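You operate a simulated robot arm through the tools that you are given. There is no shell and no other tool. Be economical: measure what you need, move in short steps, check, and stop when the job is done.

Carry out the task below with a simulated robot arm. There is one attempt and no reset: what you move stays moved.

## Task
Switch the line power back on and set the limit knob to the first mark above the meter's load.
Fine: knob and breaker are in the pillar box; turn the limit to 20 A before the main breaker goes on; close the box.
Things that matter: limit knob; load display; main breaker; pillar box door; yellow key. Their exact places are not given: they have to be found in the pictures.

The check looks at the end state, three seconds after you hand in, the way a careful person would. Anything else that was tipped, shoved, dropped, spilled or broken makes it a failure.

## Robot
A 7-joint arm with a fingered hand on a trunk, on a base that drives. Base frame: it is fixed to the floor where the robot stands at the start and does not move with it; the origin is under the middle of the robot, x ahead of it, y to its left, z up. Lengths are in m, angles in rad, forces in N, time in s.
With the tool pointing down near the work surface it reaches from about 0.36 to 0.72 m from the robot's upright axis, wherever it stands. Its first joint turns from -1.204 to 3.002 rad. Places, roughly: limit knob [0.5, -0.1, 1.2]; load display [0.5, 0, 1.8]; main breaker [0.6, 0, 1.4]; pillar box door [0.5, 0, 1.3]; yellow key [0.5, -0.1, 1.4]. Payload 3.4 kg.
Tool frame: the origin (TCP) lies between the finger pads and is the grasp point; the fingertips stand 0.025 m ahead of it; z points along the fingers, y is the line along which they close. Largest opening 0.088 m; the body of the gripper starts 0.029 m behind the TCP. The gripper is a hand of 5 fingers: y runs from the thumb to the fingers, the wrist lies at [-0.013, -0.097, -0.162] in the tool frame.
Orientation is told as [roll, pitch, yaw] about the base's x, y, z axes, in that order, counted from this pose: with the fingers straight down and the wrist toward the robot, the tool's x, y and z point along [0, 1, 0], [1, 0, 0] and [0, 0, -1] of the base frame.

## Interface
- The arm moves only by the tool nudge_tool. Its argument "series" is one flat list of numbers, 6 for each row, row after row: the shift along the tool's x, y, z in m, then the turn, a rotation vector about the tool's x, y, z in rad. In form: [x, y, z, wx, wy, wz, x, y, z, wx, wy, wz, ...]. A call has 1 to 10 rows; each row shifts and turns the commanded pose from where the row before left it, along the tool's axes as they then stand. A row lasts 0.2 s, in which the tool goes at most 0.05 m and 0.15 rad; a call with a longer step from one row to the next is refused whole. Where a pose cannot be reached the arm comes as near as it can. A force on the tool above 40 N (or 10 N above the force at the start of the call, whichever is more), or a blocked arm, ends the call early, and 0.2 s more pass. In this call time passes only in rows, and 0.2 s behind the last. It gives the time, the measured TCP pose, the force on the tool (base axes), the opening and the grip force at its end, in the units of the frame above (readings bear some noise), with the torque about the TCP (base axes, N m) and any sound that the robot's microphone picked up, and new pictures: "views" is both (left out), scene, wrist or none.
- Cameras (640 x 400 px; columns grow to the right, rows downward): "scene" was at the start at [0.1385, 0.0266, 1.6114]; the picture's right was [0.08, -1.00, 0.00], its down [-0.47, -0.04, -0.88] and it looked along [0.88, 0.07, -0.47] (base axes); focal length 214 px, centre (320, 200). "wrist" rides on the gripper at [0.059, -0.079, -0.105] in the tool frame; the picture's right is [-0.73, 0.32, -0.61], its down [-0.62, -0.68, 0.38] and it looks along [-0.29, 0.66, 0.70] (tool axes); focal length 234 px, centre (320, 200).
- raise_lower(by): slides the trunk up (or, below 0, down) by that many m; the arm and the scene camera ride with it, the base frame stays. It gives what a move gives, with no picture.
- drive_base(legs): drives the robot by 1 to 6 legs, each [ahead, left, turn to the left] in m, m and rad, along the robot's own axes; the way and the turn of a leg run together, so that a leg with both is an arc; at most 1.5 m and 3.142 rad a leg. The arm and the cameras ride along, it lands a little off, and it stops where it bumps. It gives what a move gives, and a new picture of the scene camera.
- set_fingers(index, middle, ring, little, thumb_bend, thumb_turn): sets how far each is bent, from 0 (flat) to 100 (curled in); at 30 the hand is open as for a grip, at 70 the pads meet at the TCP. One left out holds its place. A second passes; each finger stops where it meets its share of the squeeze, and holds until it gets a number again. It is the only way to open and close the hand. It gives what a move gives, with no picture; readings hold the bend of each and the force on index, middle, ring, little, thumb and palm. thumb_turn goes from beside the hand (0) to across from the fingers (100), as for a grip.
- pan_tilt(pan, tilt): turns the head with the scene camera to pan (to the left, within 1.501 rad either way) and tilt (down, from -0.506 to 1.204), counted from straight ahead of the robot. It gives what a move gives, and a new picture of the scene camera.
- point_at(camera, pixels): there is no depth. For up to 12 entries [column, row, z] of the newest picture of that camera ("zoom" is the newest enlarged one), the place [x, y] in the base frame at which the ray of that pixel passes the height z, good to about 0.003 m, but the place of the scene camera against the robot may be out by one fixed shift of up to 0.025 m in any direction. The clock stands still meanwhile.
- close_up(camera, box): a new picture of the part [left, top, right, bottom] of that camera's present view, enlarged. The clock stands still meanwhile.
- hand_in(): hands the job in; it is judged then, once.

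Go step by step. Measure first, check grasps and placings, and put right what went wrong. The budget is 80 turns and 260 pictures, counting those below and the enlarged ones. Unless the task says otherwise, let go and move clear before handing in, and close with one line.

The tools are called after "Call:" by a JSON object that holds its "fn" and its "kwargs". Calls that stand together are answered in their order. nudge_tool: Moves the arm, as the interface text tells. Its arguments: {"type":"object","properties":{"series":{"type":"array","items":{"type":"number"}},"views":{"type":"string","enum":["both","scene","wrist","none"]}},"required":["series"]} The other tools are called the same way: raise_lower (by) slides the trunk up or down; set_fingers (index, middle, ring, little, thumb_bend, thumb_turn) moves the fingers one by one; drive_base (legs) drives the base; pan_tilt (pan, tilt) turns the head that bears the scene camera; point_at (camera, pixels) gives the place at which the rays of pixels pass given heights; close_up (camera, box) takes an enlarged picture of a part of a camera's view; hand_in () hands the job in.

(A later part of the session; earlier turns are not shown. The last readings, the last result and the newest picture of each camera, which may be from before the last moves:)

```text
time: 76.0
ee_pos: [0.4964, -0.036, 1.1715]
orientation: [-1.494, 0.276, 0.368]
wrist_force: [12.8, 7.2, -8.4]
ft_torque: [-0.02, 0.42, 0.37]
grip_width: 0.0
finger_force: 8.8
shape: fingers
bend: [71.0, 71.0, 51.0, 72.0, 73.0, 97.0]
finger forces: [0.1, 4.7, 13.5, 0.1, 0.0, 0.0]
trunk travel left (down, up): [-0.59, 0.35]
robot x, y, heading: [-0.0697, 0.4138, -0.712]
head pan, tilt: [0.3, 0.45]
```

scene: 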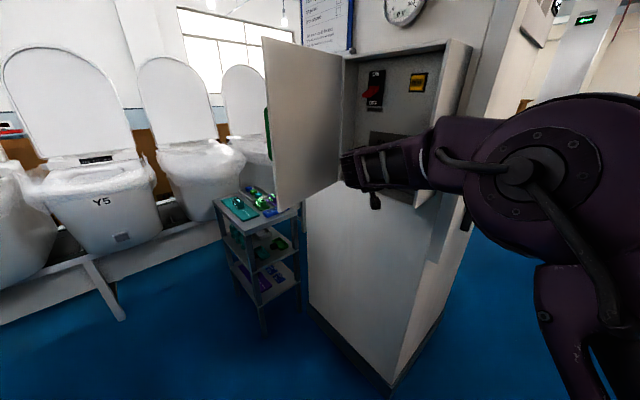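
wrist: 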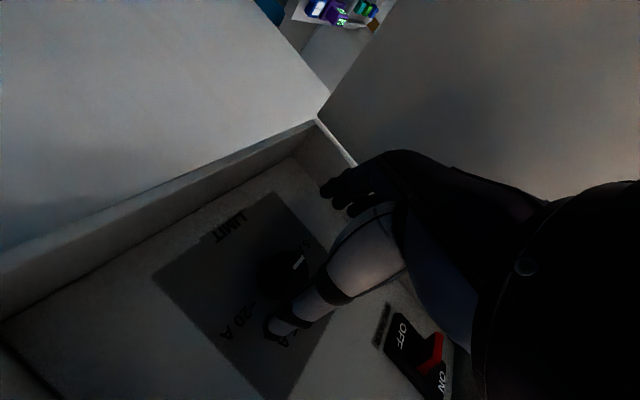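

Out of reach pulled the TCP 2 cm off to the side. Open, back out, and relax the roll to about −3° before re-aiming.

Call:
{"fn": "set_fingers", "kwargs": {"index": 30, "middle": 30, "ring": 30, "little": 30, "thumb_bend": 30}}

Call:
{"fn": "nudge_tool", "kwargs": {"series": [0, 0, -0.03, 0, 0, 0, 0, 0, -0.03, 0, 0, 0, 0, 0, 0, 0, 0, 0.12, -0.008, 0.02, 0, 0, 0, 0.12], "views": "wrist"}}

Call:
{"fn": "close_up", "kwargs": {"camera": "wrist", "box": [160, 130, 420, 330]}}

```text
time: 77.0
ee_pos: [0.4896, -0.0389, 1.1735]
orientation: [-1.499, 0.27, 0.363]
wrist_force: [-0.3, -0.2, 0.7]
ft_torque: [0.02, 0.0, 0.0]
grip_width: 0.0844
finger_force: 0.0
shape: fingers
bend: [30.0, 30.0, 30.0, 30.0, 30.0, 97.0]
finger forces: [0.1, 0.0, 0.0, 0.0, 0.1, 0.0]
trunk travel left (down, up): [-0.59, 0.35]
robot x, y, heading: [-0.0633, 0.409, -0.716]
head pan, tilt: [0.3, 0.45]
```

```text
time: 78.0
ee_pos: [0.4919, 0.022, 1.1835]
orientation: [-1.497, 0.033, 0.344]
wrist_force: [-0.8, -0.8, -1.0]
ft_torque: [0.0, -0.04, -0.01]
grip_width: 0.0843
finger_force: 0.1
shape: fingers
bend: [30.0, 30.0, 30.0, 30.0, 30.0, 97.0]
finger forces: [0.0, 0.0, 0.1, 0.0, 0.1, 0.0]
trunk travel left (down, up): [-0.59, 0.35]
robot x, y, heading: [-0.0648, 0.412, -0.712]
head pan, tilt: [0.3, 0.45]
```

wrist: 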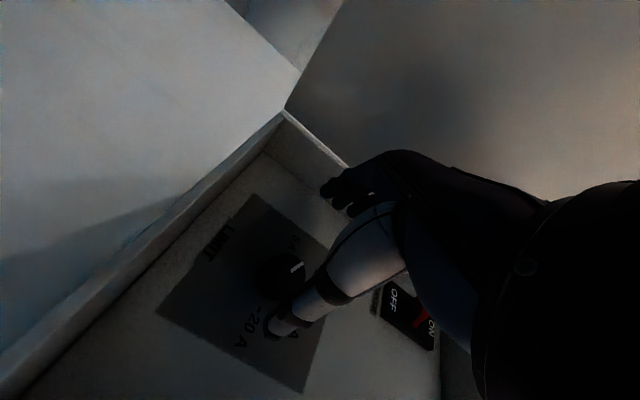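

```text
2.00 times, centred on (290, 230) of wrist
```

zoom: 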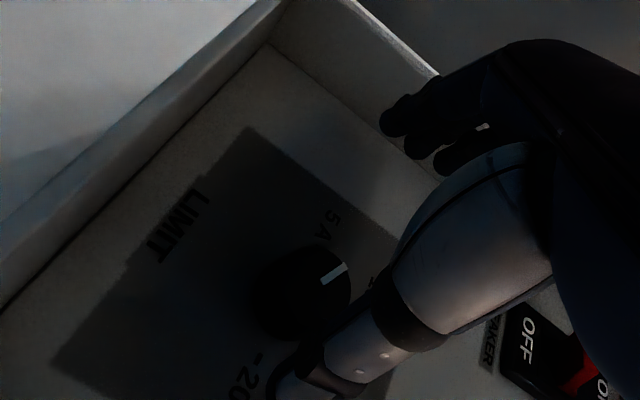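

Knob still ahead; I'll raise the trunk 0.013 and let the base do most of the forward approach to keep the arm in its good range.

Call:
{"fn": "raise_lower", "kwargs": {"by": 0.013}}

Call:
{"fn": "drive_base", "kwargs": {"legs": [[0.042, -0.026, 0]]}}

```text
time: 78.6
ee_pos: [0.4913, 0.0222, 1.1971]
orientation: [-1.498, 0.033, 0.346]
wrist_force: [-0.2, 0.2, 0.6]
ft_torque: [-0.01, 0.0, 0.01]
grip_width: 0.0845
finger_force: 0.1
shape: fingers
bend: [30.0, 30.0, 30.0, 30.0, 30.0, 97.0]
finger forces: [0.0, 0.1, 0.1, 0.0, 0.0, 0.1]
trunk travel left (down, up): [-0.603, 0.337]
robot x, y, heading: [-0.0658, 0.4133, -0.715]
head pan, tilt: [0.3, 0.45]
```

```text
time: 79.5
ee_pos: [0.5056, -0.0273, 1.1958]
orientation: [-1.498, 0.034, 0.345]
wrist_force: [0.4, -0.8, 0.0]
ft_torque: [0.0, -0.01, 0.03]
grip_width: 0.0844
finger_force: 0.0
shape: fingers
bend: [30.0, 30.0, 30.0, 30.0, 30.0, 97.0]
finger forces: [0.0, 0.0, 0.1, 0.0, 0.0, 0.0]
trunk travel left (down, up): [-0.603, 0.337]
robot x, y, heading: [-0.0507, 0.3628, -0.715]
head pan, tilt: [0.3, 0.45]
```

scene: 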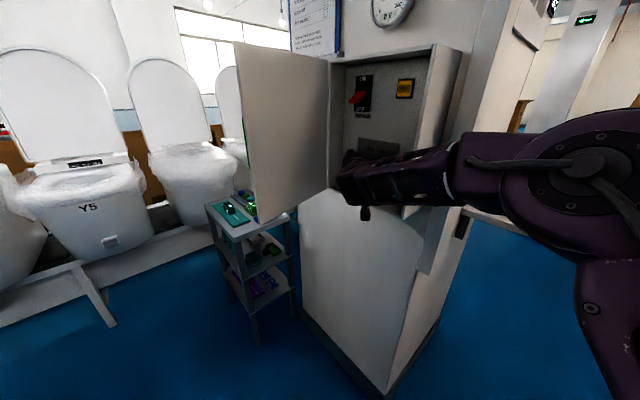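

TCP is aligned; advance 2 cm and close.

Call:
{"fn": "nudge_tool", "kwargs": {"series": [0.002, 0, 0.01, 0, 0, 0, 0, 0, 0.01, 0, 0, 0], "views": "none"}}

Call:
{"fn": "set_fingers", "kwargs": {"index": 75, "middle": 75, "ring": 75, "little": 75, "thumb_bend": 75}}

Call:
{"fn": "close_up", "kwargs": {"camera": "wrist", "box": [160, 100, 460, 340]}}

```text
time: 80.1
ee_pos: [0.5123, -0.046, 1.1933]
orientation: [-1.498, 0.033, 0.347]
wrist_force: [-0.5, -0.1, -0.6]
ft_torque: [-0.01, 0.02, 0.0]
grip_width: 0.0845
finger_force: 0.1
shape: fingers
bend: [30.0, 30.0, 30.0, 30.0, 30.0, 97.0]
finger forces: [0.0, 0.0, 0.0, 0.0, 0.1, 0.0]
trunk travel left (down, up): [-0.603, 0.337]
robot x, y, heading: [-0.0511, 0.3632, -0.713]
head pan, tilt: [0.3, 0.45]
```

```text
time: 81.1
ee_pos: [0.5159, -0.0419, 1.1935]
orientation: [-1.502, 0.035, 0.345]
wrist_force: [15.2, 2.3, 11.9]
ft_torque: [-0.25, -0.05, 0.21]
grip_width: 0.0234
finger_force: 20.6
shape: fingers
bend: [55.0, 59.0, 74.0, 75.0, 60.0, 96.0]
finger forces: [10.5, 12.6, 9.2, 0.0, 9.7, 0.0]
trunk travel left (down, up): [-0.603, 0.337]
robot x, y, heading: [-0.0515, 0.3669, -0.713]
head pan, tilt: [0.3, 0.45]
```

```text
1.67 times, centred on (310, 220) of wrist
```

zoom: 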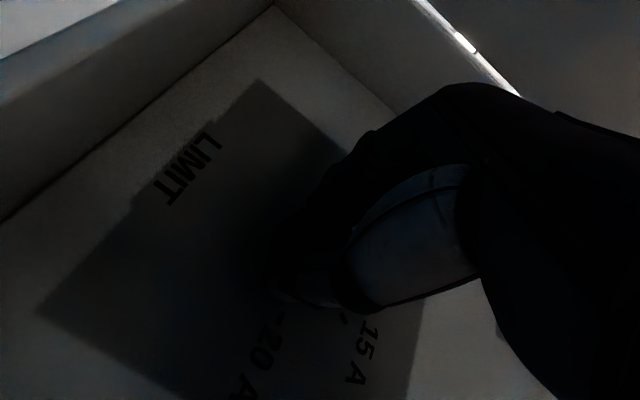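

Firm grip (index, middle, ring, thumb ≈10 N). Rotate clockwise 0.6 rad.

Call:
{"fn": "nudge_tool", "kwargs": {"series": [0, 0, 0, 0, 0, 0.12, 0, 0, 0, 0, 0, 0.12, 0, 0, 0, 0, 0, 0.12, 0, 0, 0, 0, 0, 0.12, 0, 0, 0, 0, 0, 0.12], "views": "none"}}

Call:
{"fn": "close_up", "kwargs": {"camera": "wrist", "box": [160, 100, 460, 340]}}

```text
time: 82.3
ee_pos: [0.5144, -0.0427, 1.1952]
orientation: [-1.488, -0.564, 0.298]
wrist_force: [17.2, 0.1, 19.1]
ft_torque: [-0.43, -0.07, 0.43]
grip_width: 0.0238
finger_force: 20.8
shape: fingers
bend: [52.0, 56.0, 74.0, 75.0, 62.0, 96.0]
finger forces: [13.0, 15.3, 5.8, 0.0, 6.9, 0.0]
trunk travel left (down, up): [-0.603, 0.337]
robot x, y, heading: [-0.0529, 0.3616, -0.717]
head pan, tilt: [0.3, 0.45]
```

```text
1.67 times, centred on (310, 220) of wrist
```

zoom: 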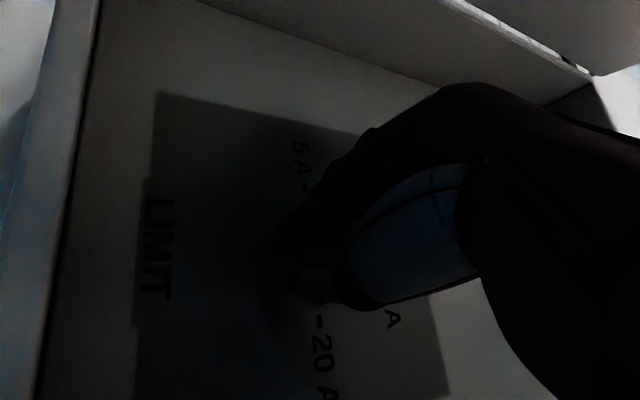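

Grip holds with no reach problem. Continue another 0.8 rad.

Call:
{"fn": "nudge_tool", "kwargs": {"series": [0, 0, 0, 0, 0, 0.12, 0, 0, 0, 0, 0, 0.12, 0, 0, 0, 0, 0, 0.12, 0, 0, 0, 0, 0, 0.12, 0, 0, 0, 0, 0, 0.12, 0, 0, 0, 0, 0, 0.12], "views": "none"}}

Call:
{"fn": "set_fingers", "kwargs": {"index": 30, "middle": 30, "ring": 30, "little": 30, "thumb_bend": 30}}

Call:
{"fn": "close_up", "kwargs": {"camera": "wrist", "box": [160, 100, 460, 340]}}

Call:
{"fn": "close_up", "kwargs": {"camera": "scene", "box": [320, 50, 460, 230]}}

```text
time: 83.7
ee_pos: [0.5154, -0.0414, 1.196]
orientation: [-1.327, -1.281, 0.107]
wrist_force: [0.4, 9.8, 10.8]
ft_torque: [-0.34, -0.11, 0.14]
grip_width: 0.0238
finger_force: 19.3
shape: fingers
bend: [53.0, 57.0, 75.0, 75.0, 62.0, 95.0]
finger forces: [11.6, 13.5, 1.4, 0.1, 11.3, 0.0]
out of reach, approached as far as the arm can: row 6
trunk travel left (down, up): [-0.603, 0.337]
robot x, y, heading: [-0.0515, 0.3605, -0.712]
head pan, tilt: [0.3, 0.45]
```

```text
time: 84.7
ee_pos: [0.5167, -0.0425, 1.1969]
orientation: [-1.325, -1.279, 0.107]
wrist_force: [-4.0, 13.9, -4.8]
ft_torque: [-0.43, -0.12, 0.01]
grip_width: 0.0844
finger_force: 7.7
shape: fingers
bend: [30.0, 34.0, 30.0, 30.0, 30.0, 97.0]
finger forces: [0.1, 14.9, 0.2, 0.1, 0.0, 0.1]
trunk travel left (down, up): [-0.603, 0.337]
robot x, y, heading: [-0.0532, 0.3626, -0.712]
head pan, tilt: [0.3, 0.45]
```

```text
1.67 times, centred on (310, 220) of wrist
```

zoom: 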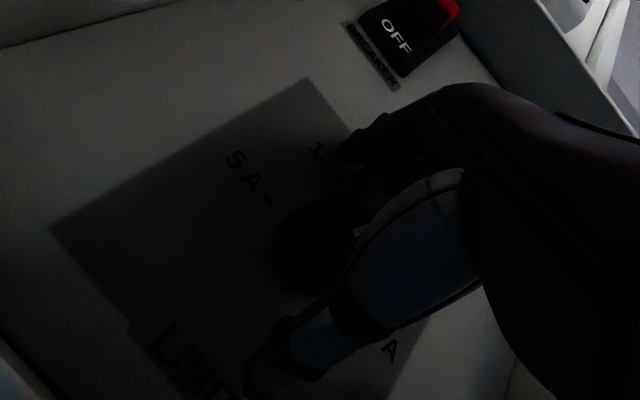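

```text
2.22 times, centred on (390, 140) of scene
```

zoom: 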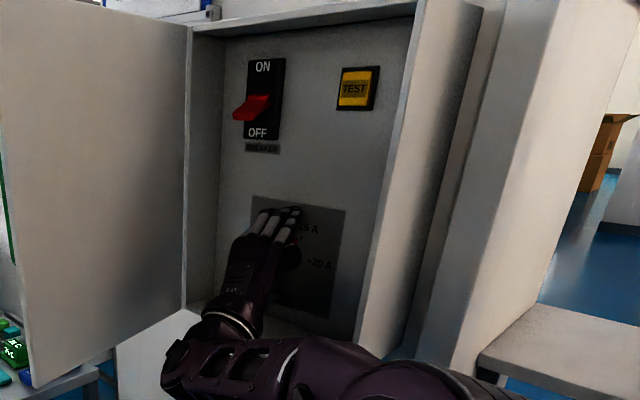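

The pointer (white bit at zoom (357,232)) now sits roughly at the 15 A direction. Back off slightly, roll back, and look before regripping.

Call:
{"fn": "nudge_tool", "kwargs": {"series": [0, 0, -0.02, 0, 0, 0, 0, 0, -0.02, 0, 0, -0.1, 0, 0, 0, 0, 0, -0.15, 0, 0, 0, 0, 0, -0.15, 0, 0, 0, 0, 0, -0.15, 0, 0, 0, 0, 0, -0.15, 0, 0, 0, 0, 0, -0.15, 0, 0, 0, 0, 0, -0.15, 0, 0, 0, 0, 0, -0.15, 0, 0, 0, 0, 0, -0.14], "views": "wrist"}}

Call:
{"fn": "close_up", "kwargs": {"camera": "wrist", "box": [160, 130, 420, 330]}}

```text
time: 86.9
ee_pos: [0.5123, -0.0203, 1.1989]
orientation: [-1.499, 0.004, 0.345]
wrist_force: [0.2, -0.2, -0.3]
ft_torque: [0.01, -0.02, -0.02]
grip_width: 0.0846
finger_force: 0.0
shape: fingers
bend: [30.0, 30.0, 30.0, 30.0, 30.0, 97.0]
finger forces: [0.0, 0.0, 0.0, 0.0, 0.0, 0.0]
out of reach, approached as far as the arm can: row 1
trunk travel left (down, up): [-0.603, 0.337]
robot x, y, heading: [-0.0536, 0.3636, -0.715]
head pan, tilt: [0.3, 0.45]
```

wrist: 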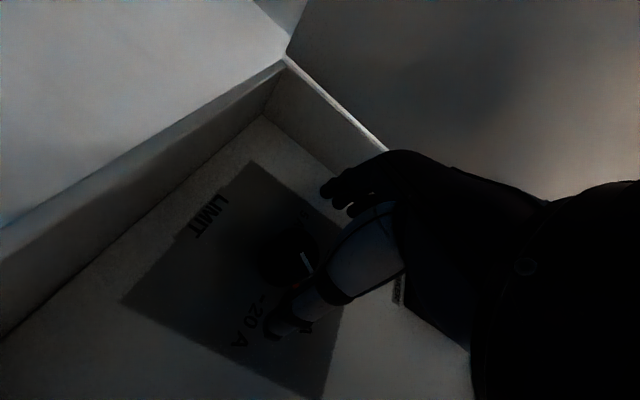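

```text
2.00 times, centred on (290, 230) of wrist
```

zoom: 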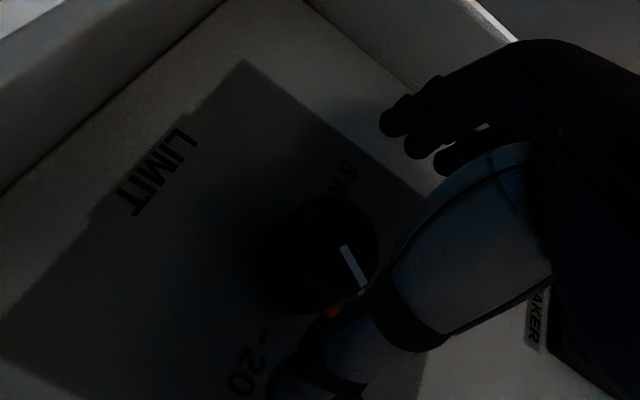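

The pointer is ≈29° right of up, i.e. at 15 A. Regrip and turn another ~60° to 20 A.

Call:
{"fn": "nudge_tool", "kwargs": {"series": [0.004, -0.007, 0.005, 0, 0, 0, 0, 0, 0.02, 0, 0, 0], "views": "none"}}

Call:
{"fn": "set_fingers", "kwargs": {"index": 75, "middle": 75, "ring": 75, "little": 75, "thumb_bend": 75}}

```text
time: 87.5
ee_pos: [0.5163, -0.045, 1.1939]
orientation: [-1.498, 0.005, 0.344]
wrist_force: [0.1, -0.6, -0.7]
ft_torque: [0.04, -0.02, 0.0]
grip_width: 0.0844
finger_force: 0.0
shape: fingers
bend: [30.0, 30.0, 30.0, 30.0, 30.0, 97.0]
finger forces: [0.0, 0.0, 0.1, 0.0, 0.0, 0.0]
trunk travel left (down, up): [-0.603, 0.337]
robot x, y, heading: [-0.0508, 0.3669, -0.72]
head pan, tilt: [0.3, 0.45]
```

```text
time: 88.5
ee_pos: [0.5179, -0.0422, 1.1944]
orientation: [-1.501, 0.003, 0.344]
wrist_force: [11.7, 2.0, 10.1]
ft_torque: [-0.17, 0.01, 0.05]
grip_width: 0.024
finger_force: 20.8
shape: fingers
bend: [71.0, 60.0, 74.0, 75.0, 59.0, 96.0]
finger forces: [10.2, 11.6, 7.7, 0.1, 12.6, 0.0]
trunk travel left (down, up): [-0.603, 0.337]
robot x, y, heading: [-0.0521, 0.3619, -0.718]
head pan, tilt: [0.3, 0.45]
```

Good grip. Rotate 1.05 rad clockwise, then check.

Call:
{"fn": "nudge_tool", "kwargs": {"series": [0, 0, 0, 0, 0, 0.13, 0, 0, 0, 0, 0, 0.13, 0, 0, 0, 0, 0, 0.13, 0, 0, 0, 0, 0, 0.13, 0, 0, 0, 0, 0, 0.13, 0, 0, 0, 0, 0, 0.13, 0, 0, 0, 0, 0, 0.13, 0, 0, 0, 0, 0, 0.13], "views": "none"}}

Call:
{"fn": "set_fingers", "kwargs": {"index": 30, "middle": 30, "ring": 30, "little": 30, "thumb_bend": 30}}

Call:
{"fn": "nudge_tool", "kwargs": {"series": [0, 0, -0.02, 0, 0, 0, 0, 0, -0.02, 0, 0, 0, 0, 0, -0.02, 0, 0, 0], "views": "both"}}

Call:
{"fn": "close_up", "kwargs": {"camera": "scene", "box": [340, 60, 440, 220]}}

Call:
{"fn": "close_up", "kwargs": {"camera": "wrist", "box": [160, 130, 420, 330]}}

```text
time: 90.3
ee_pos: [0.5154, -0.043, 1.1968]
orientation: [-1.437, -1.034, 0.23]
wrist_force: [10.5, 5.1, 17.3]
ft_torque: [-0.6, -0.01, 0.37]
grip_width: 0.0238
finger_force: 22.0
shape: fingers
bend: [71.0, 57.0, 74.0, 75.0, 61.0, 96.0]
finger forces: [12.8, 19.1, 2.7, 0.0, 9.4, 0.1]
trunk travel left (down, up): [-0.603, 0.337]
robot x, y, heading: [-0.0504, 0.3637, -0.713]
head pan, tilt: [0.3, 0.45]
```

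```text
time: 91.3
ee_pos: [0.5146, -0.0439, 1.1943]
orientation: [-1.433, -1.033, 0.225]
wrist_force: [-4.1, 11.9, -4.3]
ft_torque: [-0.38, -0.1, 0.17]
grip_width: 0.0843
finger_force: 6.2
shape: fingers
bend: [30.0, 33.0, 30.0, 30.0, 30.0, 97.0]
finger forces: [0.0, 12.1, 0.0, 0.0, 0.0, 0.0]
trunk travel left (down, up): [-0.603, 0.337]
robot x, y, heading: [-0.0476, 0.3643, -0.715]
head pan, tilt: [0.3, 0.45]
```

```text
time: 92.1
ee_pos: [0.5051, 0.0056, 1.2045]
orientation: [-1.423, -1.03, 0.216]
wrist_force: [-0.4, -0.5, -0.4]
ft_torque: [0.0, -0.03, 0.0]
grip_width: 0.0845
finger_force: 0.2
shape: fingers
bend: [30.0, 30.0, 30.0, 30.0, 30.0, 97.0]
finger forces: [0.0, 0.0, 0.0, 0.0, 0.0, 0.1]
out of reach, approached as far as the arm can: row 3
trunk travel left (down, up): [-0.603, 0.337]
robot x, y, heading: [-0.0566, 0.3576, -0.719]
head pan, tilt: [0.3, 0.45]
```

scene: 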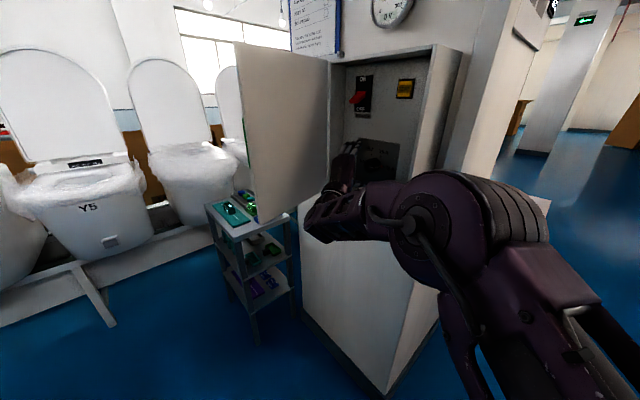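
wrist: 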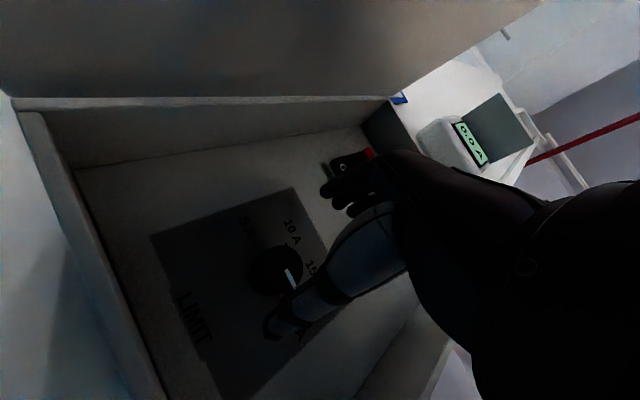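

```text
2.50 times, centred on (390, 140) of scene
```

zoom: 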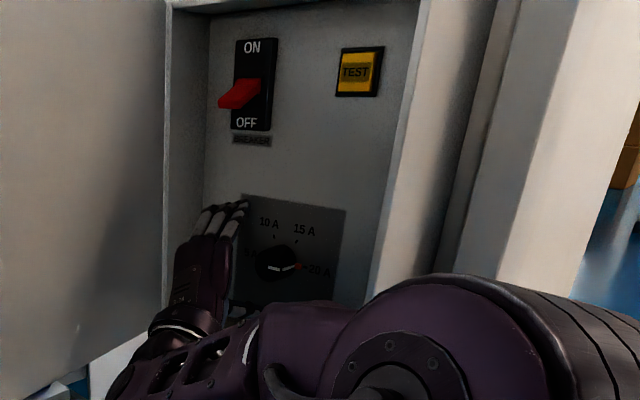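

```text
2.00 times, centred on (290, 230) of wrist
```

zoom: 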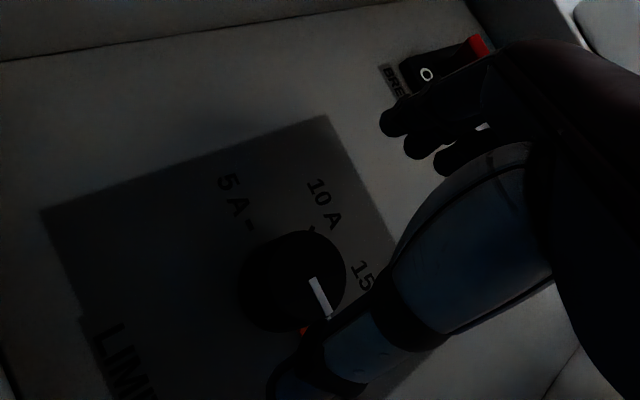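

The pointer now aims at the 20 A mark in the scene view. Zooming further to judge exactness.

Call:
{"fn": "close_up", "kwargs": {"camera": "scene", "box": [360, 155, 400, 195]}}

```text
10.00 times, centred on (380, 175) of scene
```

zoom: 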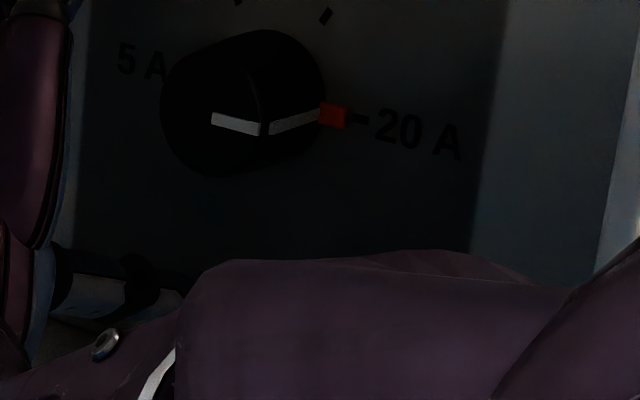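

The red pointer tab lines up with the 20 A tick. Now the breaker: toggle tip ≈(0.553,-0.015,1.35). I close the hand into a tip, raise the trunk 0.095, and shift under the toggle.

Call:
{"fn": "set_fingers", "kwargs": {"index": 70, "middle": 70, "ring": 70, "little": 70, "thumb_bend": 70}}

Call:
{"fn": "raise_lower", "kwargs": {"by": 0.085}}

Call:
{"fn": "drive_base", "kwargs": {"legs": [[0.01, 0.034, 0]]}}

Call:
{"fn": "nudge_tool", "kwargs": {"series": [0, 0, 0, 0, 0, 0.12, 0, 0, 0, 0, 0, 0.12, 0, 0, 0, 0, 0, 0.1], "views": "both"}}

Call:
{"fn": "close_up", "kwargs": {"camera": "scene", "box": [320, 60, 450, 240]}}

```text
time: 93.1
ee_pos: [0.504, 0.0075, 1.203]
orientation: [-1.425, -1.032, 0.217]
wrist_force: [0.1, -0.3, 0.5]
ft_torque: [-0.01, -0.02, -0.01]
grip_width: 0.0
finger_force: 0.1
shape: fingers
bend: [70.0, 70.0, 70.0, 70.0, 70.0, 97.0]
finger forces: [0.0, 0.0, 0.1, 0.1, 0.0, 0.0]
trunk travel left (down, up): [-0.603, 0.337]
robot x, y, heading: [-0.0502, 0.3636, -0.717]
head pan, tilt: [0.3, 0.45]
```

```text
time: 94.3
ee_pos: [0.5065, 0.0069, 1.2876]
orientation: [-1.426, -1.032, 0.219]
wrist_force: [0.4, 0.4, -0.6]
ft_torque: [-0.01, -0.01, -0.01]
grip_width: 0.0
finger_force: 0.0
shape: fingers
bend: [70.0, 70.0, 70.0, 70.0, 70.0, 97.0]
finger forces: [0.0, 0.0, 0.0, 0.0, 0.0, 0.0]
trunk travel left (down, up): [-0.688, 0.252]
robot x, y, heading: [-0.0519, 0.3611, -0.715]
head pan, tilt: [0.3, 0.45]
```

```text
time: 95.2
ee_pos: [0.5351, 0.0259, 1.2887]
orientation: [-1.423, -1.035, 0.219]
wrist_force: [-0.3, 0.0, -0.2]
ft_torque: [0.0, 0.0, 0.0]
grip_width: 0.0
finger_force: 0.0
shape: fingers
bend: [70.0, 70.0, 70.0, 70.0, 70.0, 97.0]
finger forces: [0.0, 0.0, 0.0, 0.0, 0.0, 0.1]
trunk travel left (down, up): [-0.688, 0.252]
robot x, y, heading: [-0.0238, 0.3867, -0.713]
head pan, tilt: [0.3, 0.45]
```

scene: 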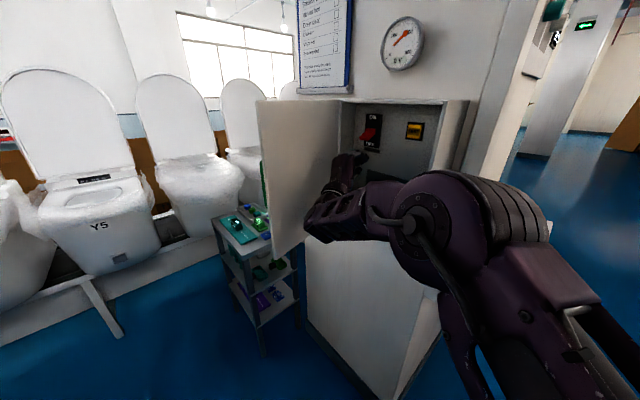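

```text
time: 96.0
ee_pos: [0.5596, 0.0029, 1.3039]
orientation: [-1.193, -1.364, -0.028]
wrist_force: [0.0, 0.2, 0.7]
ft_torque: [-0.02, -0.01, 0.02]
grip_width: 0.0
finger_force: 0.0
shape: fingers
bend: [70.0, 70.0, 70.0, 70.0, 70.0, 97.0]
finger forces: [0.0, 0.0, 0.1, 0.0, 0.1, 0.0]
out of reach, approached as far as the arm can: row 1, 2, 3
trunk travel left (down, up): [-0.688, 0.252]
robot x, y, heading: [-0.0227, 0.383, -0.712]
head pan, tilt: [0.3, 0.45]
```

scene: 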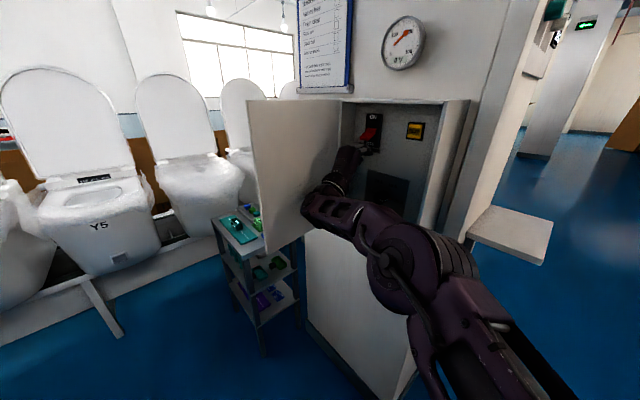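
wrist: 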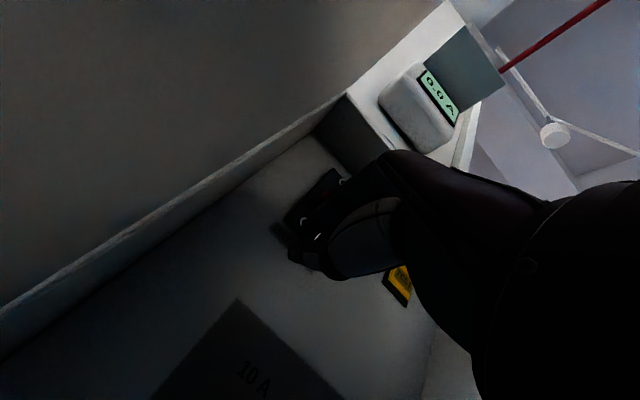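

```text
2.22 times, centred on (385, 150) of scene
```

zoom: 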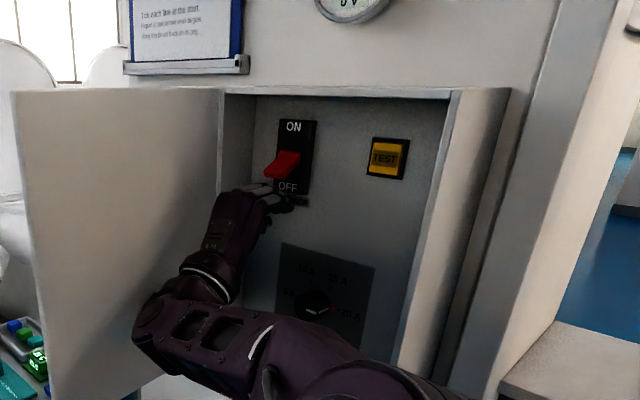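

The hand's tip sits just below the toggle. Move slightly right and 2 cm in, then lift 5 cm with the force limit guarding.

Call:
{"fn": "nudge_tool", "kwargs": {"series": [-0.01, -0.006, 0.01, 0, 0, 0, 0, 0, 0.01, 0, 0, 0], "views": "none"}}

Call:
{"fn": "close_up", "kwargs": {"camera": "scene", "box": [350, 90, 420, 190]}}

Call:
{"fn": "close_up", "kwargs": {"camera": "wrist", "box": [220, 120, 460, 320]}}

```text
time: 96.6
ee_pos: [0.5576, -0.0201, 1.2992]
orientation: [-1.203, -1.362, -0.018]
wrist_force: [0.2, 0.7, 0.3]
ft_torque: [0.03, 0.0, 0.0]
grip_width: 0.0
finger_force: 0.0
shape: fingers
bend: [70.0, 70.0, 70.0, 70.0, 70.0, 97.0]
finger forces: [0.0, 0.0, 0.0, 0.0, 0.1, 0.0]
trunk travel left (down, up): [-0.688, 0.252]
robot x, y, heading: [-0.0207, 0.382, -0.718]
head pan, tilt: [0.3, 0.45]
```

```text
4.00 times, centred on (385, 140) of scene
```

zoom: 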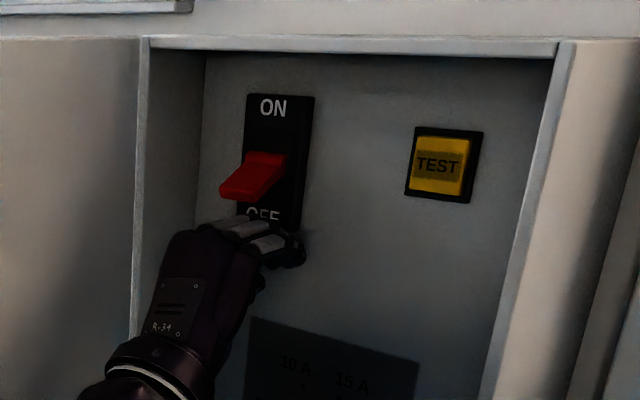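

```text
2.00 times, centred on (340, 220) of wrist
```

zoom: 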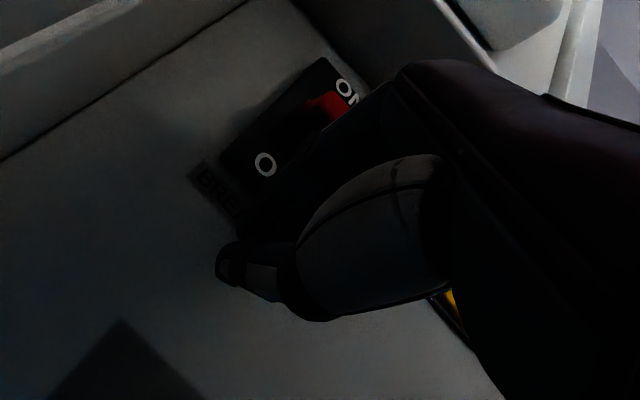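

The fingers are right below the toggle. Lift.

Call:
{"fn": "nudge_tool", "kwargs": {"series": [0, 0.015, 0, 0, 0, 0, 0, 0.015, 0, 0, 0, 0, 0, 0.015, 0, 0, 0, 0, 0, 0.015, 0, 0, 0, 0], "views": "none"}}

Call:
{"fn": "close_up", "kwargs": {"camera": "scene", "box": [350, 90, 420, 190]}}

```text
time: 97.6
ee_pos: [0.5683, -0.0184, 1.3434]
orientation: [-1.115, -1.348, -0.096]
wrist_force: [-16.5, 9.0, -25.5]
ft_torque: [-0.34, -0.84, 0.0]
grip_width: 0.0001
finger_force: 16.3
shape: fingers
bend: [70.0, 70.0, 70.0, 70.0, 70.0, 97.0]
finger forces: [0.1, 18.9, 13.2, 0.0, 0.0, 0.0]
trunk travel left (down, up): [-0.688, 0.252]
robot x, y, heading: [-0.025, 0.3842, -0.712]
head pan, tilt: [0.3, 0.45]
stopped in row 4: the force on the tool passed its limit at 46 N (the readings are from after the stop); the commanded pose is now the measured one
```

```text
4.00 times, centred on (385, 140) of scene
```

zoom: 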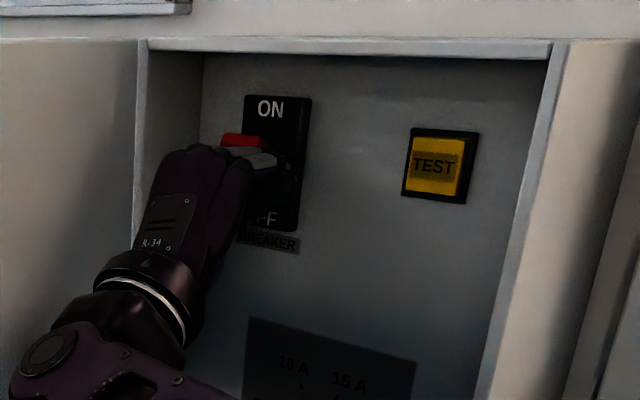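

The toggle is partway up; pushing close to the pivot costs force. I'll back out ~1 cm for more leverage and lift again.

Call:
{"fn": "nudge_tool", "kwargs": {"series": [0, -0.006, 0, 0, 0, 0, -0.008, 0, -0.01, 0, 0, 0, 0, 0.015, 0, 0, 0, 0, 0, 0.012, 0, 0, 0, 0, 0, 0.012, 0, 0, 0, 0], "views": "none"}}

Call:
{"fn": "close_up", "kwargs": {"camera": "scene", "box": [350, 90, 420, 190]}}

```text
time: 98.7
ee_pos: [0.5639, -0.0063, 1.3664]
orientation: [-1.095, -1.341, -0.11]
wrist_force: [-18.8, 12.5, -26.2]
ft_torque: [0.01, -0.26, -0.12]
grip_width: 0.0
finger_force: 18.2
shape: fingers
bend: [71.0, 72.0, 71.0, 70.0, 67.0, 97.0]
finger forces: [12.6, 16.3, 8.7, 0.0, 0.1, 0.1]
trunk travel left (down, up): [-0.688, 0.252]
robot x, y, heading: [-0.024, 0.3825, -0.709]
head pan, tilt: [0.3, 0.45]
stopped in row 5: the force on the tool passed its limit at 47 N (the readings are from after the stop); the commanded pose is now the measured one
```

```text
4.00 times, centred on (385, 140) of scene
```

zoom: 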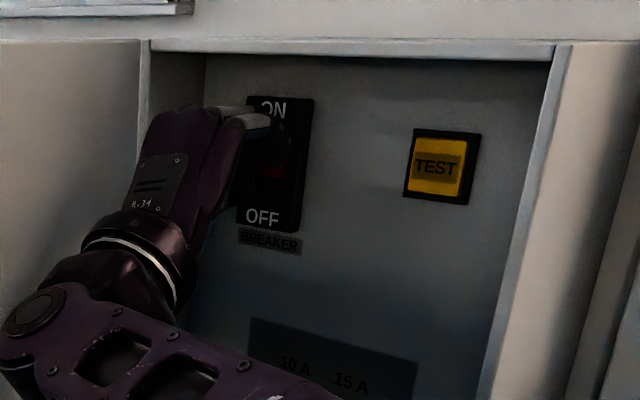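

Red is now visible at (268,165) beneath the fingers — maybe the toggle slipped past. Back out to look.

Call:
{"fn": "nudge_tool", "kwargs": {"series": [0, 0, -0.015, 0, 0, 0, 0, 0, -0.02, 0, 0, 0, 0, 0, -0.02, 0, 0, 0], "views": "wrist"}}

Call:
{"fn": "close_up", "kwargs": {"camera": "scene", "box": [340, 80, 440, 190]}}

```text
time: 99.5
ee_pos: [0.5423, 0.0364, 1.3746]
orientation: [-1.089, -1.346, -0.124]
wrist_force: [0.0, -0.2, -0.6]
ft_torque: [-0.01, -0.02, 0.03]
grip_width: 0.0001
finger_force: 0.1
shape: fingers
bend: [70.0, 70.0, 70.0, 70.0, 70.0, 97.0]
finger forces: [0.1, 0.0, 0.0, 0.0, 0.1, 0.0]
trunk travel left (down, up): [-0.688, 0.252]
robot x, y, heading: [-0.0213, 0.3871, -0.713]
head pan, tilt: [0.3, 0.45]
```

wrist: 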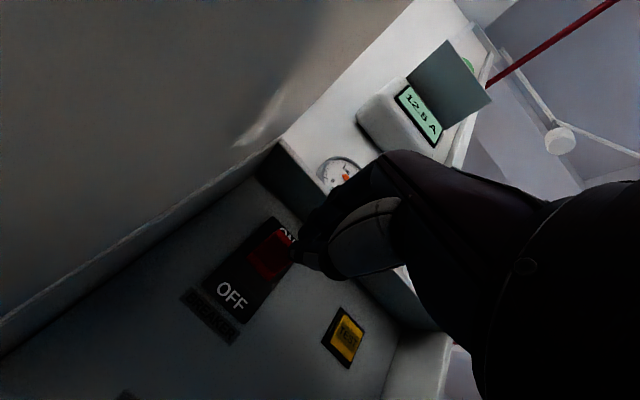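

```text
3.64 times, centred on (390, 135) of scene
```

zoom: 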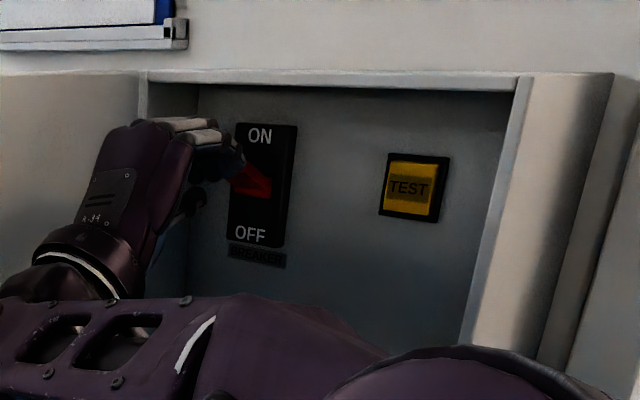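

The breaker is on: the display now reads about "12.8 A". So after starting at 20 A, the final setting should be the first mark above that load. I'll read it precisely.

Call:
{"fn": "close_up", "kwargs": {"camera": "wrist", "box": [380, 70, 460, 150]}}

Call:
{"fn": "pan_tilt", "kwargs": {"pan": 0.2, "tilt": -0.1}}

```text
5.00 times, centred on (420, 110) of wrist
```

zoom: 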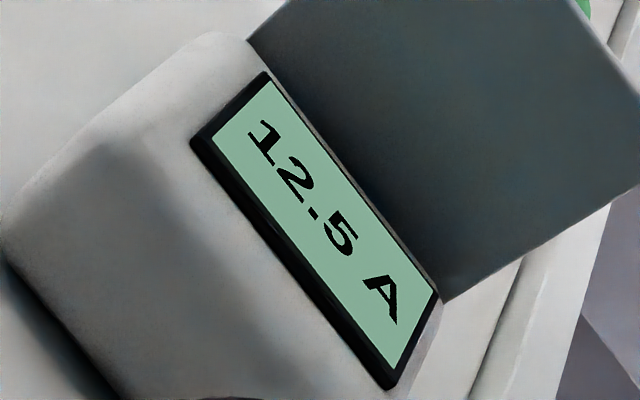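

```text
time: 100.5
ee_pos: [0.5419, 0.0357, 1.3759]
orientation: [-1.089, -1.347, -0.125]
wrist_force: [-0.2, 0.3, -0.3]
ft_torque: [0.01, 0.02, -0.02]
grip_width: 0.0
finger_force: 0.1
shape: fingers
bend: [70.0, 70.0, 70.0, 70.0, 70.0, 97.0]
finger forces: [0.0, 0.0, 0.0, 0.0, 0.0, 0.0]
trunk travel left (down, up): [-0.688, 0.252]
robot x, y, heading: [-0.0239, 0.3872, -0.715]
head pan, tilt: [0.201, -0.099]
```

scene: 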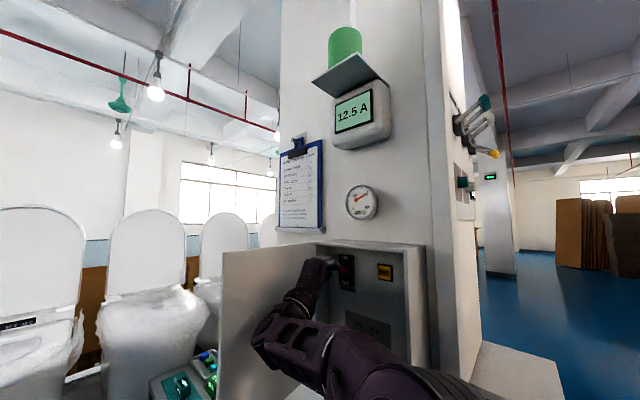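

The display reads 12.5 A, so the first mark above is 15 A: after starting at 20 A, the limit must be turned back one mark. I return to the knob posture: lower trunk, shift base back, lower the hand.

Call:
{"fn": "raise_lower", "kwargs": {"by": -0.085}}

Call:
{"fn": "drive_base", "kwargs": {"legs": [[-0.004, -0.035, 0]]}}

Call:
{"fn": "nudge_tool", "kwargs": {"series": [0, -0.03, 0, 0, 0, 0, 0, -0.03, 0, 0, 0, 0, 0, -0.03, 0, 0, 0, -0.06, 0, 0, 0, 0, 0, -0.06], "views": "none"}}

Call:
{"fn": "set_fingers", "kwargs": {"index": 30, "middle": 30, "ring": 30, "little": 30, "thumb_bend": 30}}

Call:
{"fn": "pan_tilt", "kwargs": {"pan": 0.2, "tilt": 0.3}}

```text
time: 101.7
ee_pos: [0.5425, 0.0356, 1.291]
orientation: [-1.088, -1.347, -0.125]
wrist_force: [0.7, -0.2, 0.3]
ft_torque: [0.01, -0.03, 0.03]
grip_width: 0.0002
finger_force: 0.1
shape: fingers
bend: [70.0, 70.0, 70.0, 70.0, 70.0, 97.0]
finger forces: [0.0, 0.0, 0.0, 0.0, 0.0, 0.0]
trunk travel left (down, up): [-0.603, 0.337]
robot x, y, heading: [-0.0249, 0.3897, -0.713]
head pan, tilt: [0.201, -0.099]
```

```text
time: 102.6
ee_pos: [0.5151, 0.011, 1.2905]
orientation: [-1.089, -1.348, -0.127]
wrist_force: [-0.1, -0.4, -0.3]
ft_torque: [-0.02, -0.02, 0.0]
grip_width: 0.0
finger_force: 0.1
shape: fingers
bend: [70.0, 70.0, 70.0, 70.0, 70.0, 97.0]
finger forces: [0.0, 0.0, 0.0, 0.0, 0.0, 0.0]
trunk travel left (down, up): [-0.603, 0.337]
robot x, y, heading: [-0.0473, 0.3625, -0.715]
head pan, tilt: [0.201, -0.099]
```

scene: 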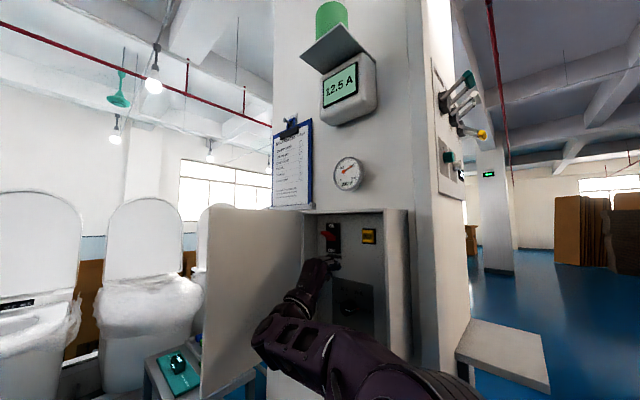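

```text
time: 103.6
ee_pos: [0.5201, -0.0155, 1.2247]
orientation: [-1.256, -1.235, 0.05]
wrist_force: [0.2, 0.1, 0.6]
ft_torque: [-0.03, 0.04, 0.0]
grip_width: 0.0
finger_force: 0.1
shape: fingers
bend: [70.0, 70.0, 70.0, 70.0, 70.0, 97.0]
finger forces: [0.0, 0.0, 0.0, 0.1, 0.1, 0.1]
out of reach, approached as far as the arm can: row 1, 2, 3
trunk travel left (down, up): [-0.603, 0.337]
robot x, y, heading: [-0.0511, 0.3576, -0.718]
head pan, tilt: [0.201, -0.099]
```

```text
time: 104.6
ee_pos: [0.5198, -0.0174, 1.2254]
orientation: [-1.252, -1.234, 0.044]
wrist_force: [-0.7, -0.6, 0.1]
ft_torque: [0.01, 0.0, 0.04]
grip_width: 0.0845
finger_force: 0.0
shape: fingers
bend: [30.0, 30.0, 30.0, 30.0, 30.0, 97.0]
finger forces: [0.1, 0.0, 0.1, 0.1, 0.1, 0.0]
trunk travel left (down, up): [-0.603, 0.337]
robot x, y, heading: [-0.05, 0.3569, -0.711]
head pan, tilt: [0.201, -0.099]
```

```text
time: 105.5
ee_pos: [0.5209, -0.0157, 1.2255]
orientation: [-1.25, -1.234, 0.046]
wrist_force: [0.0, -0.2, 0.6]
ft_torque: [0.03, 0.01, 0.03]
grip_width: 0.0845
finger_force: 0.1
shape: fingers
bend: [30.0, 30.0, 30.0, 30.0, 30.0, 97.0]
finger forces: [0.0, 0.0, 0.1, 0.1, 0.1, 0.1]
trunk travel left (down, up): [-0.603, 0.337]
robot x, y, heading: [-0.0479, 0.3579, -0.716]
head pan, tilt: [0.201, 0.3]
```

scene: 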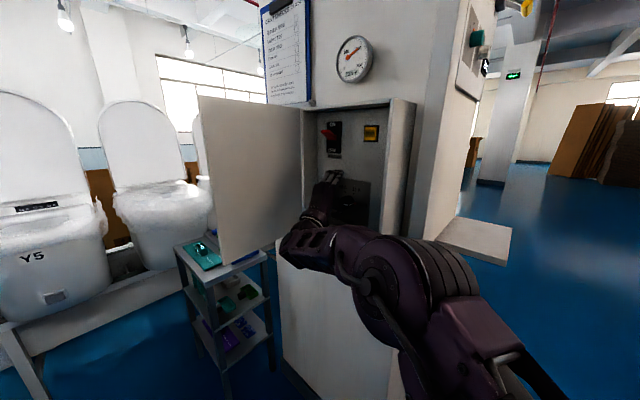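

Need 3 cm lower; I'll back off slightly with the base, lower the trunk 0.03, and check the view.

Call:
{"fn": "drive_base", "kwargs": {"legs": [[-0.018, 0.006, 0]]}}

Call:
{"fn": "raise_lower", "kwargs": {"by": -0.031}}

Call:
{"fn": "nudge_tool", "kwargs": {"series": [0, 0, 0.001, 0, 0, 0], "views": "wrist"}}

Call:
{"fn": "close_up", "kwargs": {"camera": "wrist", "box": [160, 130, 420, 330]}}

```text
time: 106.2
ee_pos: [0.5123, -0.0019, 1.2257]
orientation: [-1.252, -1.235, 0.044]
wrist_force: [0.5, -0.1, 0.8]
ft_torque: [0.02, -0.01, -0.04]
grip_width: 0.0842
finger_force: 0.0
shape: fingers
bend: [30.0, 30.0, 30.0, 30.0, 30.0, 97.0]
finger forces: [0.0, 0.0, 0.1, 0.0, 0.1, 0.1]
trunk travel left (down, up): [-0.603, 0.337]
robot x, y, heading: [-0.0586, 0.3763, -0.715]
head pan, tilt: [0.201, 0.3]
```

scene: 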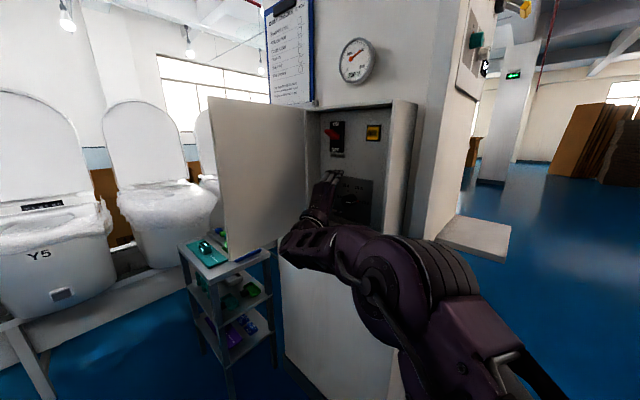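

```text
time: 107.0
ee_pos: [0.512, -0.0006, 1.1932]
orientation: [-1.252, -1.234, 0.046]
wrist_force: [0.5, -0.8, 0.6]
ft_torque: [-0.01, 0.0, -0.02]
grip_width: 0.0839
finger_force: 0.0
shape: fingers
bend: [30.0, 30.0, 30.0, 30.0, 30.0, 97.0]
finger forces: [0.0, 0.0, 0.0, 0.0, 0.0, 0.0]
trunk travel left (down, up): [-0.572, 0.368]
robot x, y, heading: [-0.0547, 0.3769, -0.721]
head pan, tilt: [0.201, 0.3]
```

```text
time: 107.4
ee_pos: [0.5129, -0.0005, 1.1933]
orientation: [-1.251, -1.237, 0.045]
wrist_force: [-0.3, 0.5, 0.0]
ft_torque: [-0.03, 0.02, 0.01]
grip_width: 0.0844
finger_force: 0.1
shape: fingers
bend: [30.0, 30.0, 30.0, 30.0, 30.0, 97.0]
finger forces: [0.0, 0.0, 0.0, 0.1, 0.0, 0.0]
trunk travel left (down, up): [-0.572, 0.368]
robot x, y, heading: [-0.0626, 0.3736, -0.716]
head pan, tilt: [0.201, 0.3]
```

wrist: 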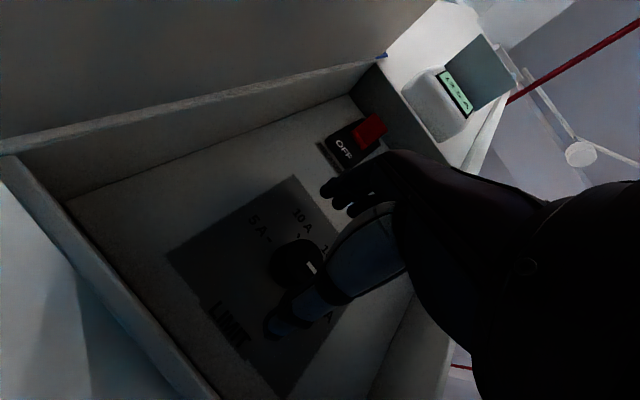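

```text
2.00 times, centred on (290, 230) of wrist
```

zoom: 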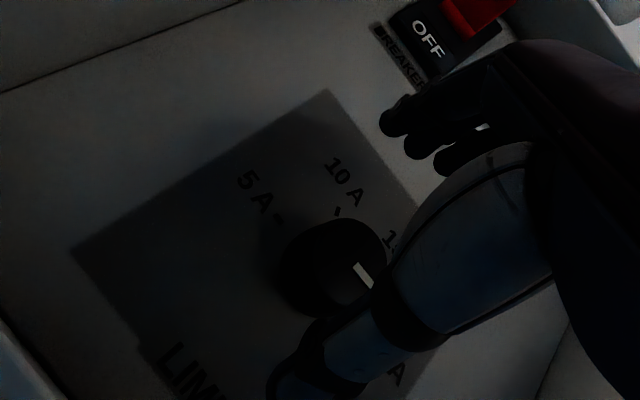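

Knob still at 20 A. Approach (x −0.013, z +0.043), grip, and turn counter-clockwise ~60°.

Call:
{"fn": "nudge_tool", "kwargs": {"series": [-0.013, 0, 0.005, 0, 0, 0, 0, 0, 0.019, 0, 0, 0, 0, 0, 0.018, 0, 0, 0], "views": "none"}}

Call:
{"fn": "set_fingers", "kwargs": {"index": 75, "middle": 75, "ring": 75, "little": 75, "thumb_bend": 75}}

```text
time: 108.2
ee_pos: [0.5159, -0.0422, 1.1972]
orientation: [-1.268, -1.237, 0.062]
wrist_force: [-4.6, 10.5, -2.2]
ft_torque: [-0.44, -0.18, 0.05]
grip_width: 0.0847
finger_force: 5.3
shape: fingers
bend: [30.0, 30.0, 30.0, 30.0, 30.0, 97.0]
finger forces: [0.0, 11.3, 0.0, 0.0, 0.1, 0.0]
trunk travel left (down, up): [-0.572, 0.368]
robot x, y, heading: [-0.061, 0.372, -0.713]
head pan, tilt: [0.201, 0.3]
```

```text
time: 109.2
ee_pos: [0.5145, -0.0422, 1.1967]
orientation: [-1.268, -1.238, 0.06]
wrist_force: [1.0, 9.9, 11.8]
ft_torque: [-0.24, 0.02, 0.14]
grip_width: 0.0247
finger_force: 19.3
shape: fingers
bend: [54.0, 57.0, 75.0, 75.0, 61.0, 97.0]
finger forces: [12.9, 12.3, 0.0, 0.0, 13.4, 0.1]
trunk travel left (down, up): [-0.572, 0.368]
robot x, y, heading: [-0.0601, 0.3761, -0.713]
head pan, tilt: [0.201, 0.3]
```

Good grip. Rotate −1.04 rad, release, back out, look.

Call:
{"fn": "nudge_tool", "kwargs": {"series": [0, 0, 0, 0, 0, -0.13, 0, 0, 0, 0, 0, -0.13, 0, 0, 0, 0, 0, -0.13, 0, 0, 0, 0, 0, -0.13, 0, 0, 0, 0, 0, -0.13, 0, 0, 0, 0, 0, -0.13, 0, 0, 0, 0, 0, -0.13, 0, 0, 0, 0, 0, -0.13], "views": "none"}}

Call:
{"fn": "set_fingers", "kwargs": {"index": 30, "middle": 30, "ring": 30, "little": 30, "thumb_bend": 30}}

Call:
{"fn": "nudge_tool", "kwargs": {"series": [0, 0, -0.02, 0, 0, 0, 0, 0, -0.02, 0, 0, 0, 0, 0, -0.02, 0, 0, 0], "views": "both"}}

Call:
{"fn": "close_up", "kwargs": {"camera": "wrist", "box": [160, 130, 420, 330]}}

Call:
{"fn": "close_up", "kwargs": {"camera": "scene", "box": [320, 160, 390, 240]}}

```text
time: 111.0
ee_pos: [0.5133, -0.0419, 1.1961]
orientation: [-1.466, -0.207, 0.328]
wrist_force: [5.0, 3.9, 12.7]
ft_torque: [-0.16, -0.04, -0.09]
grip_width: 0.024
finger_force: 19.7
shape: fingers
bend: [53.0, 56.0, 75.0, 75.0, 63.0, 97.0]
finger forces: [9.2, 14.2, 0.9, 0.0, 14.5, 0.0]
trunk travel left (down, up): [-0.572, 0.368]
robot x, y, heading: [-0.0604, 0.373, -0.712]
head pan, tilt: [0.201, 0.3]
```

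```text
time: 112.0
ee_pos: [0.5152, -0.0453, 1.1941]
orientation: [-1.463, -0.209, 0.326]
wrist_force: [0.2, 0.1, 0.1]
ft_torque: [-0.01, -0.01, 0.01]
grip_width: 0.0844
finger_force: 0.0
shape: fingers
bend: [30.0, 30.0, 30.0, 30.0, 30.0, 97.0]
finger forces: [0.1, 0.0, 0.0, 0.1, 0.0, 0.1]
trunk travel left (down, up): [-0.572, 0.368]
robot x, y, heading: [-0.0568, 0.3744, -0.716]
head pan, tilt: [0.201, 0.3]
```

```text
time: 112.8
ee_pos: [0.4953, 0.0107, 1.1994]
orientation: [-1.464, -0.208, 0.323]
wrist_force: [-0.4, 1.1, 0.9]
ft_torque: [0.0, -0.02, 0.0]
grip_width: 0.0846
finger_force: 0.0
shape: fingers
bend: [30.0, 30.0, 30.0, 30.0, 30.0, 97.0]
finger forces: [0.0, 0.0, 0.0, 0.0, 0.0, 0.0]
trunk travel left (down, up): [-0.572, 0.368]
robot x, y, heading: [-0.0602, 0.372, -0.713]
head pan, tilt: [0.201, 0.3]
```

scene: 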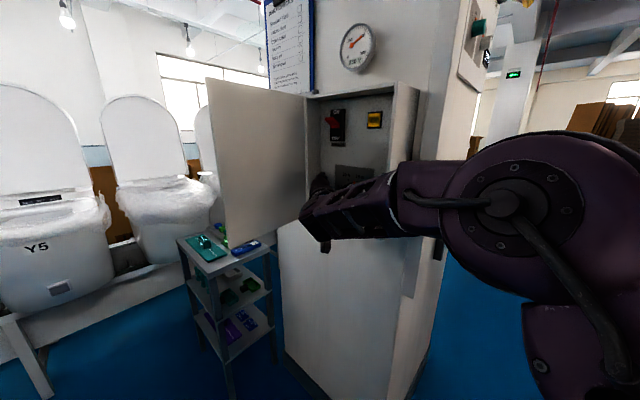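
wrist: 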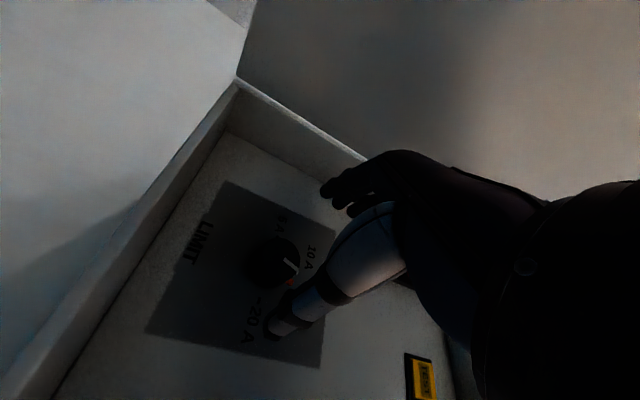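

```text
2.00 times, centred on (290, 230) of wrist
```

zoom: 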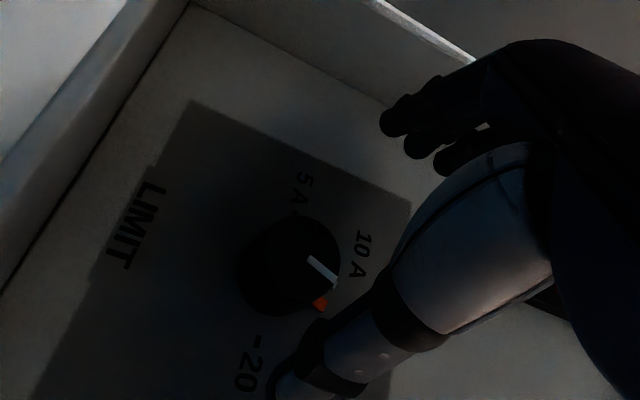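

```text
5.00 times, centred on (355, 200) of scene
```

zoom: 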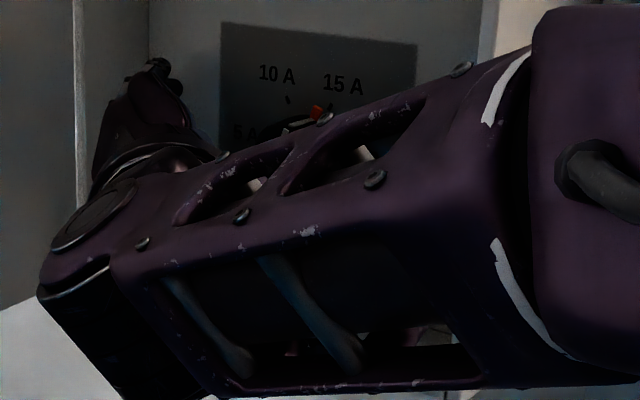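

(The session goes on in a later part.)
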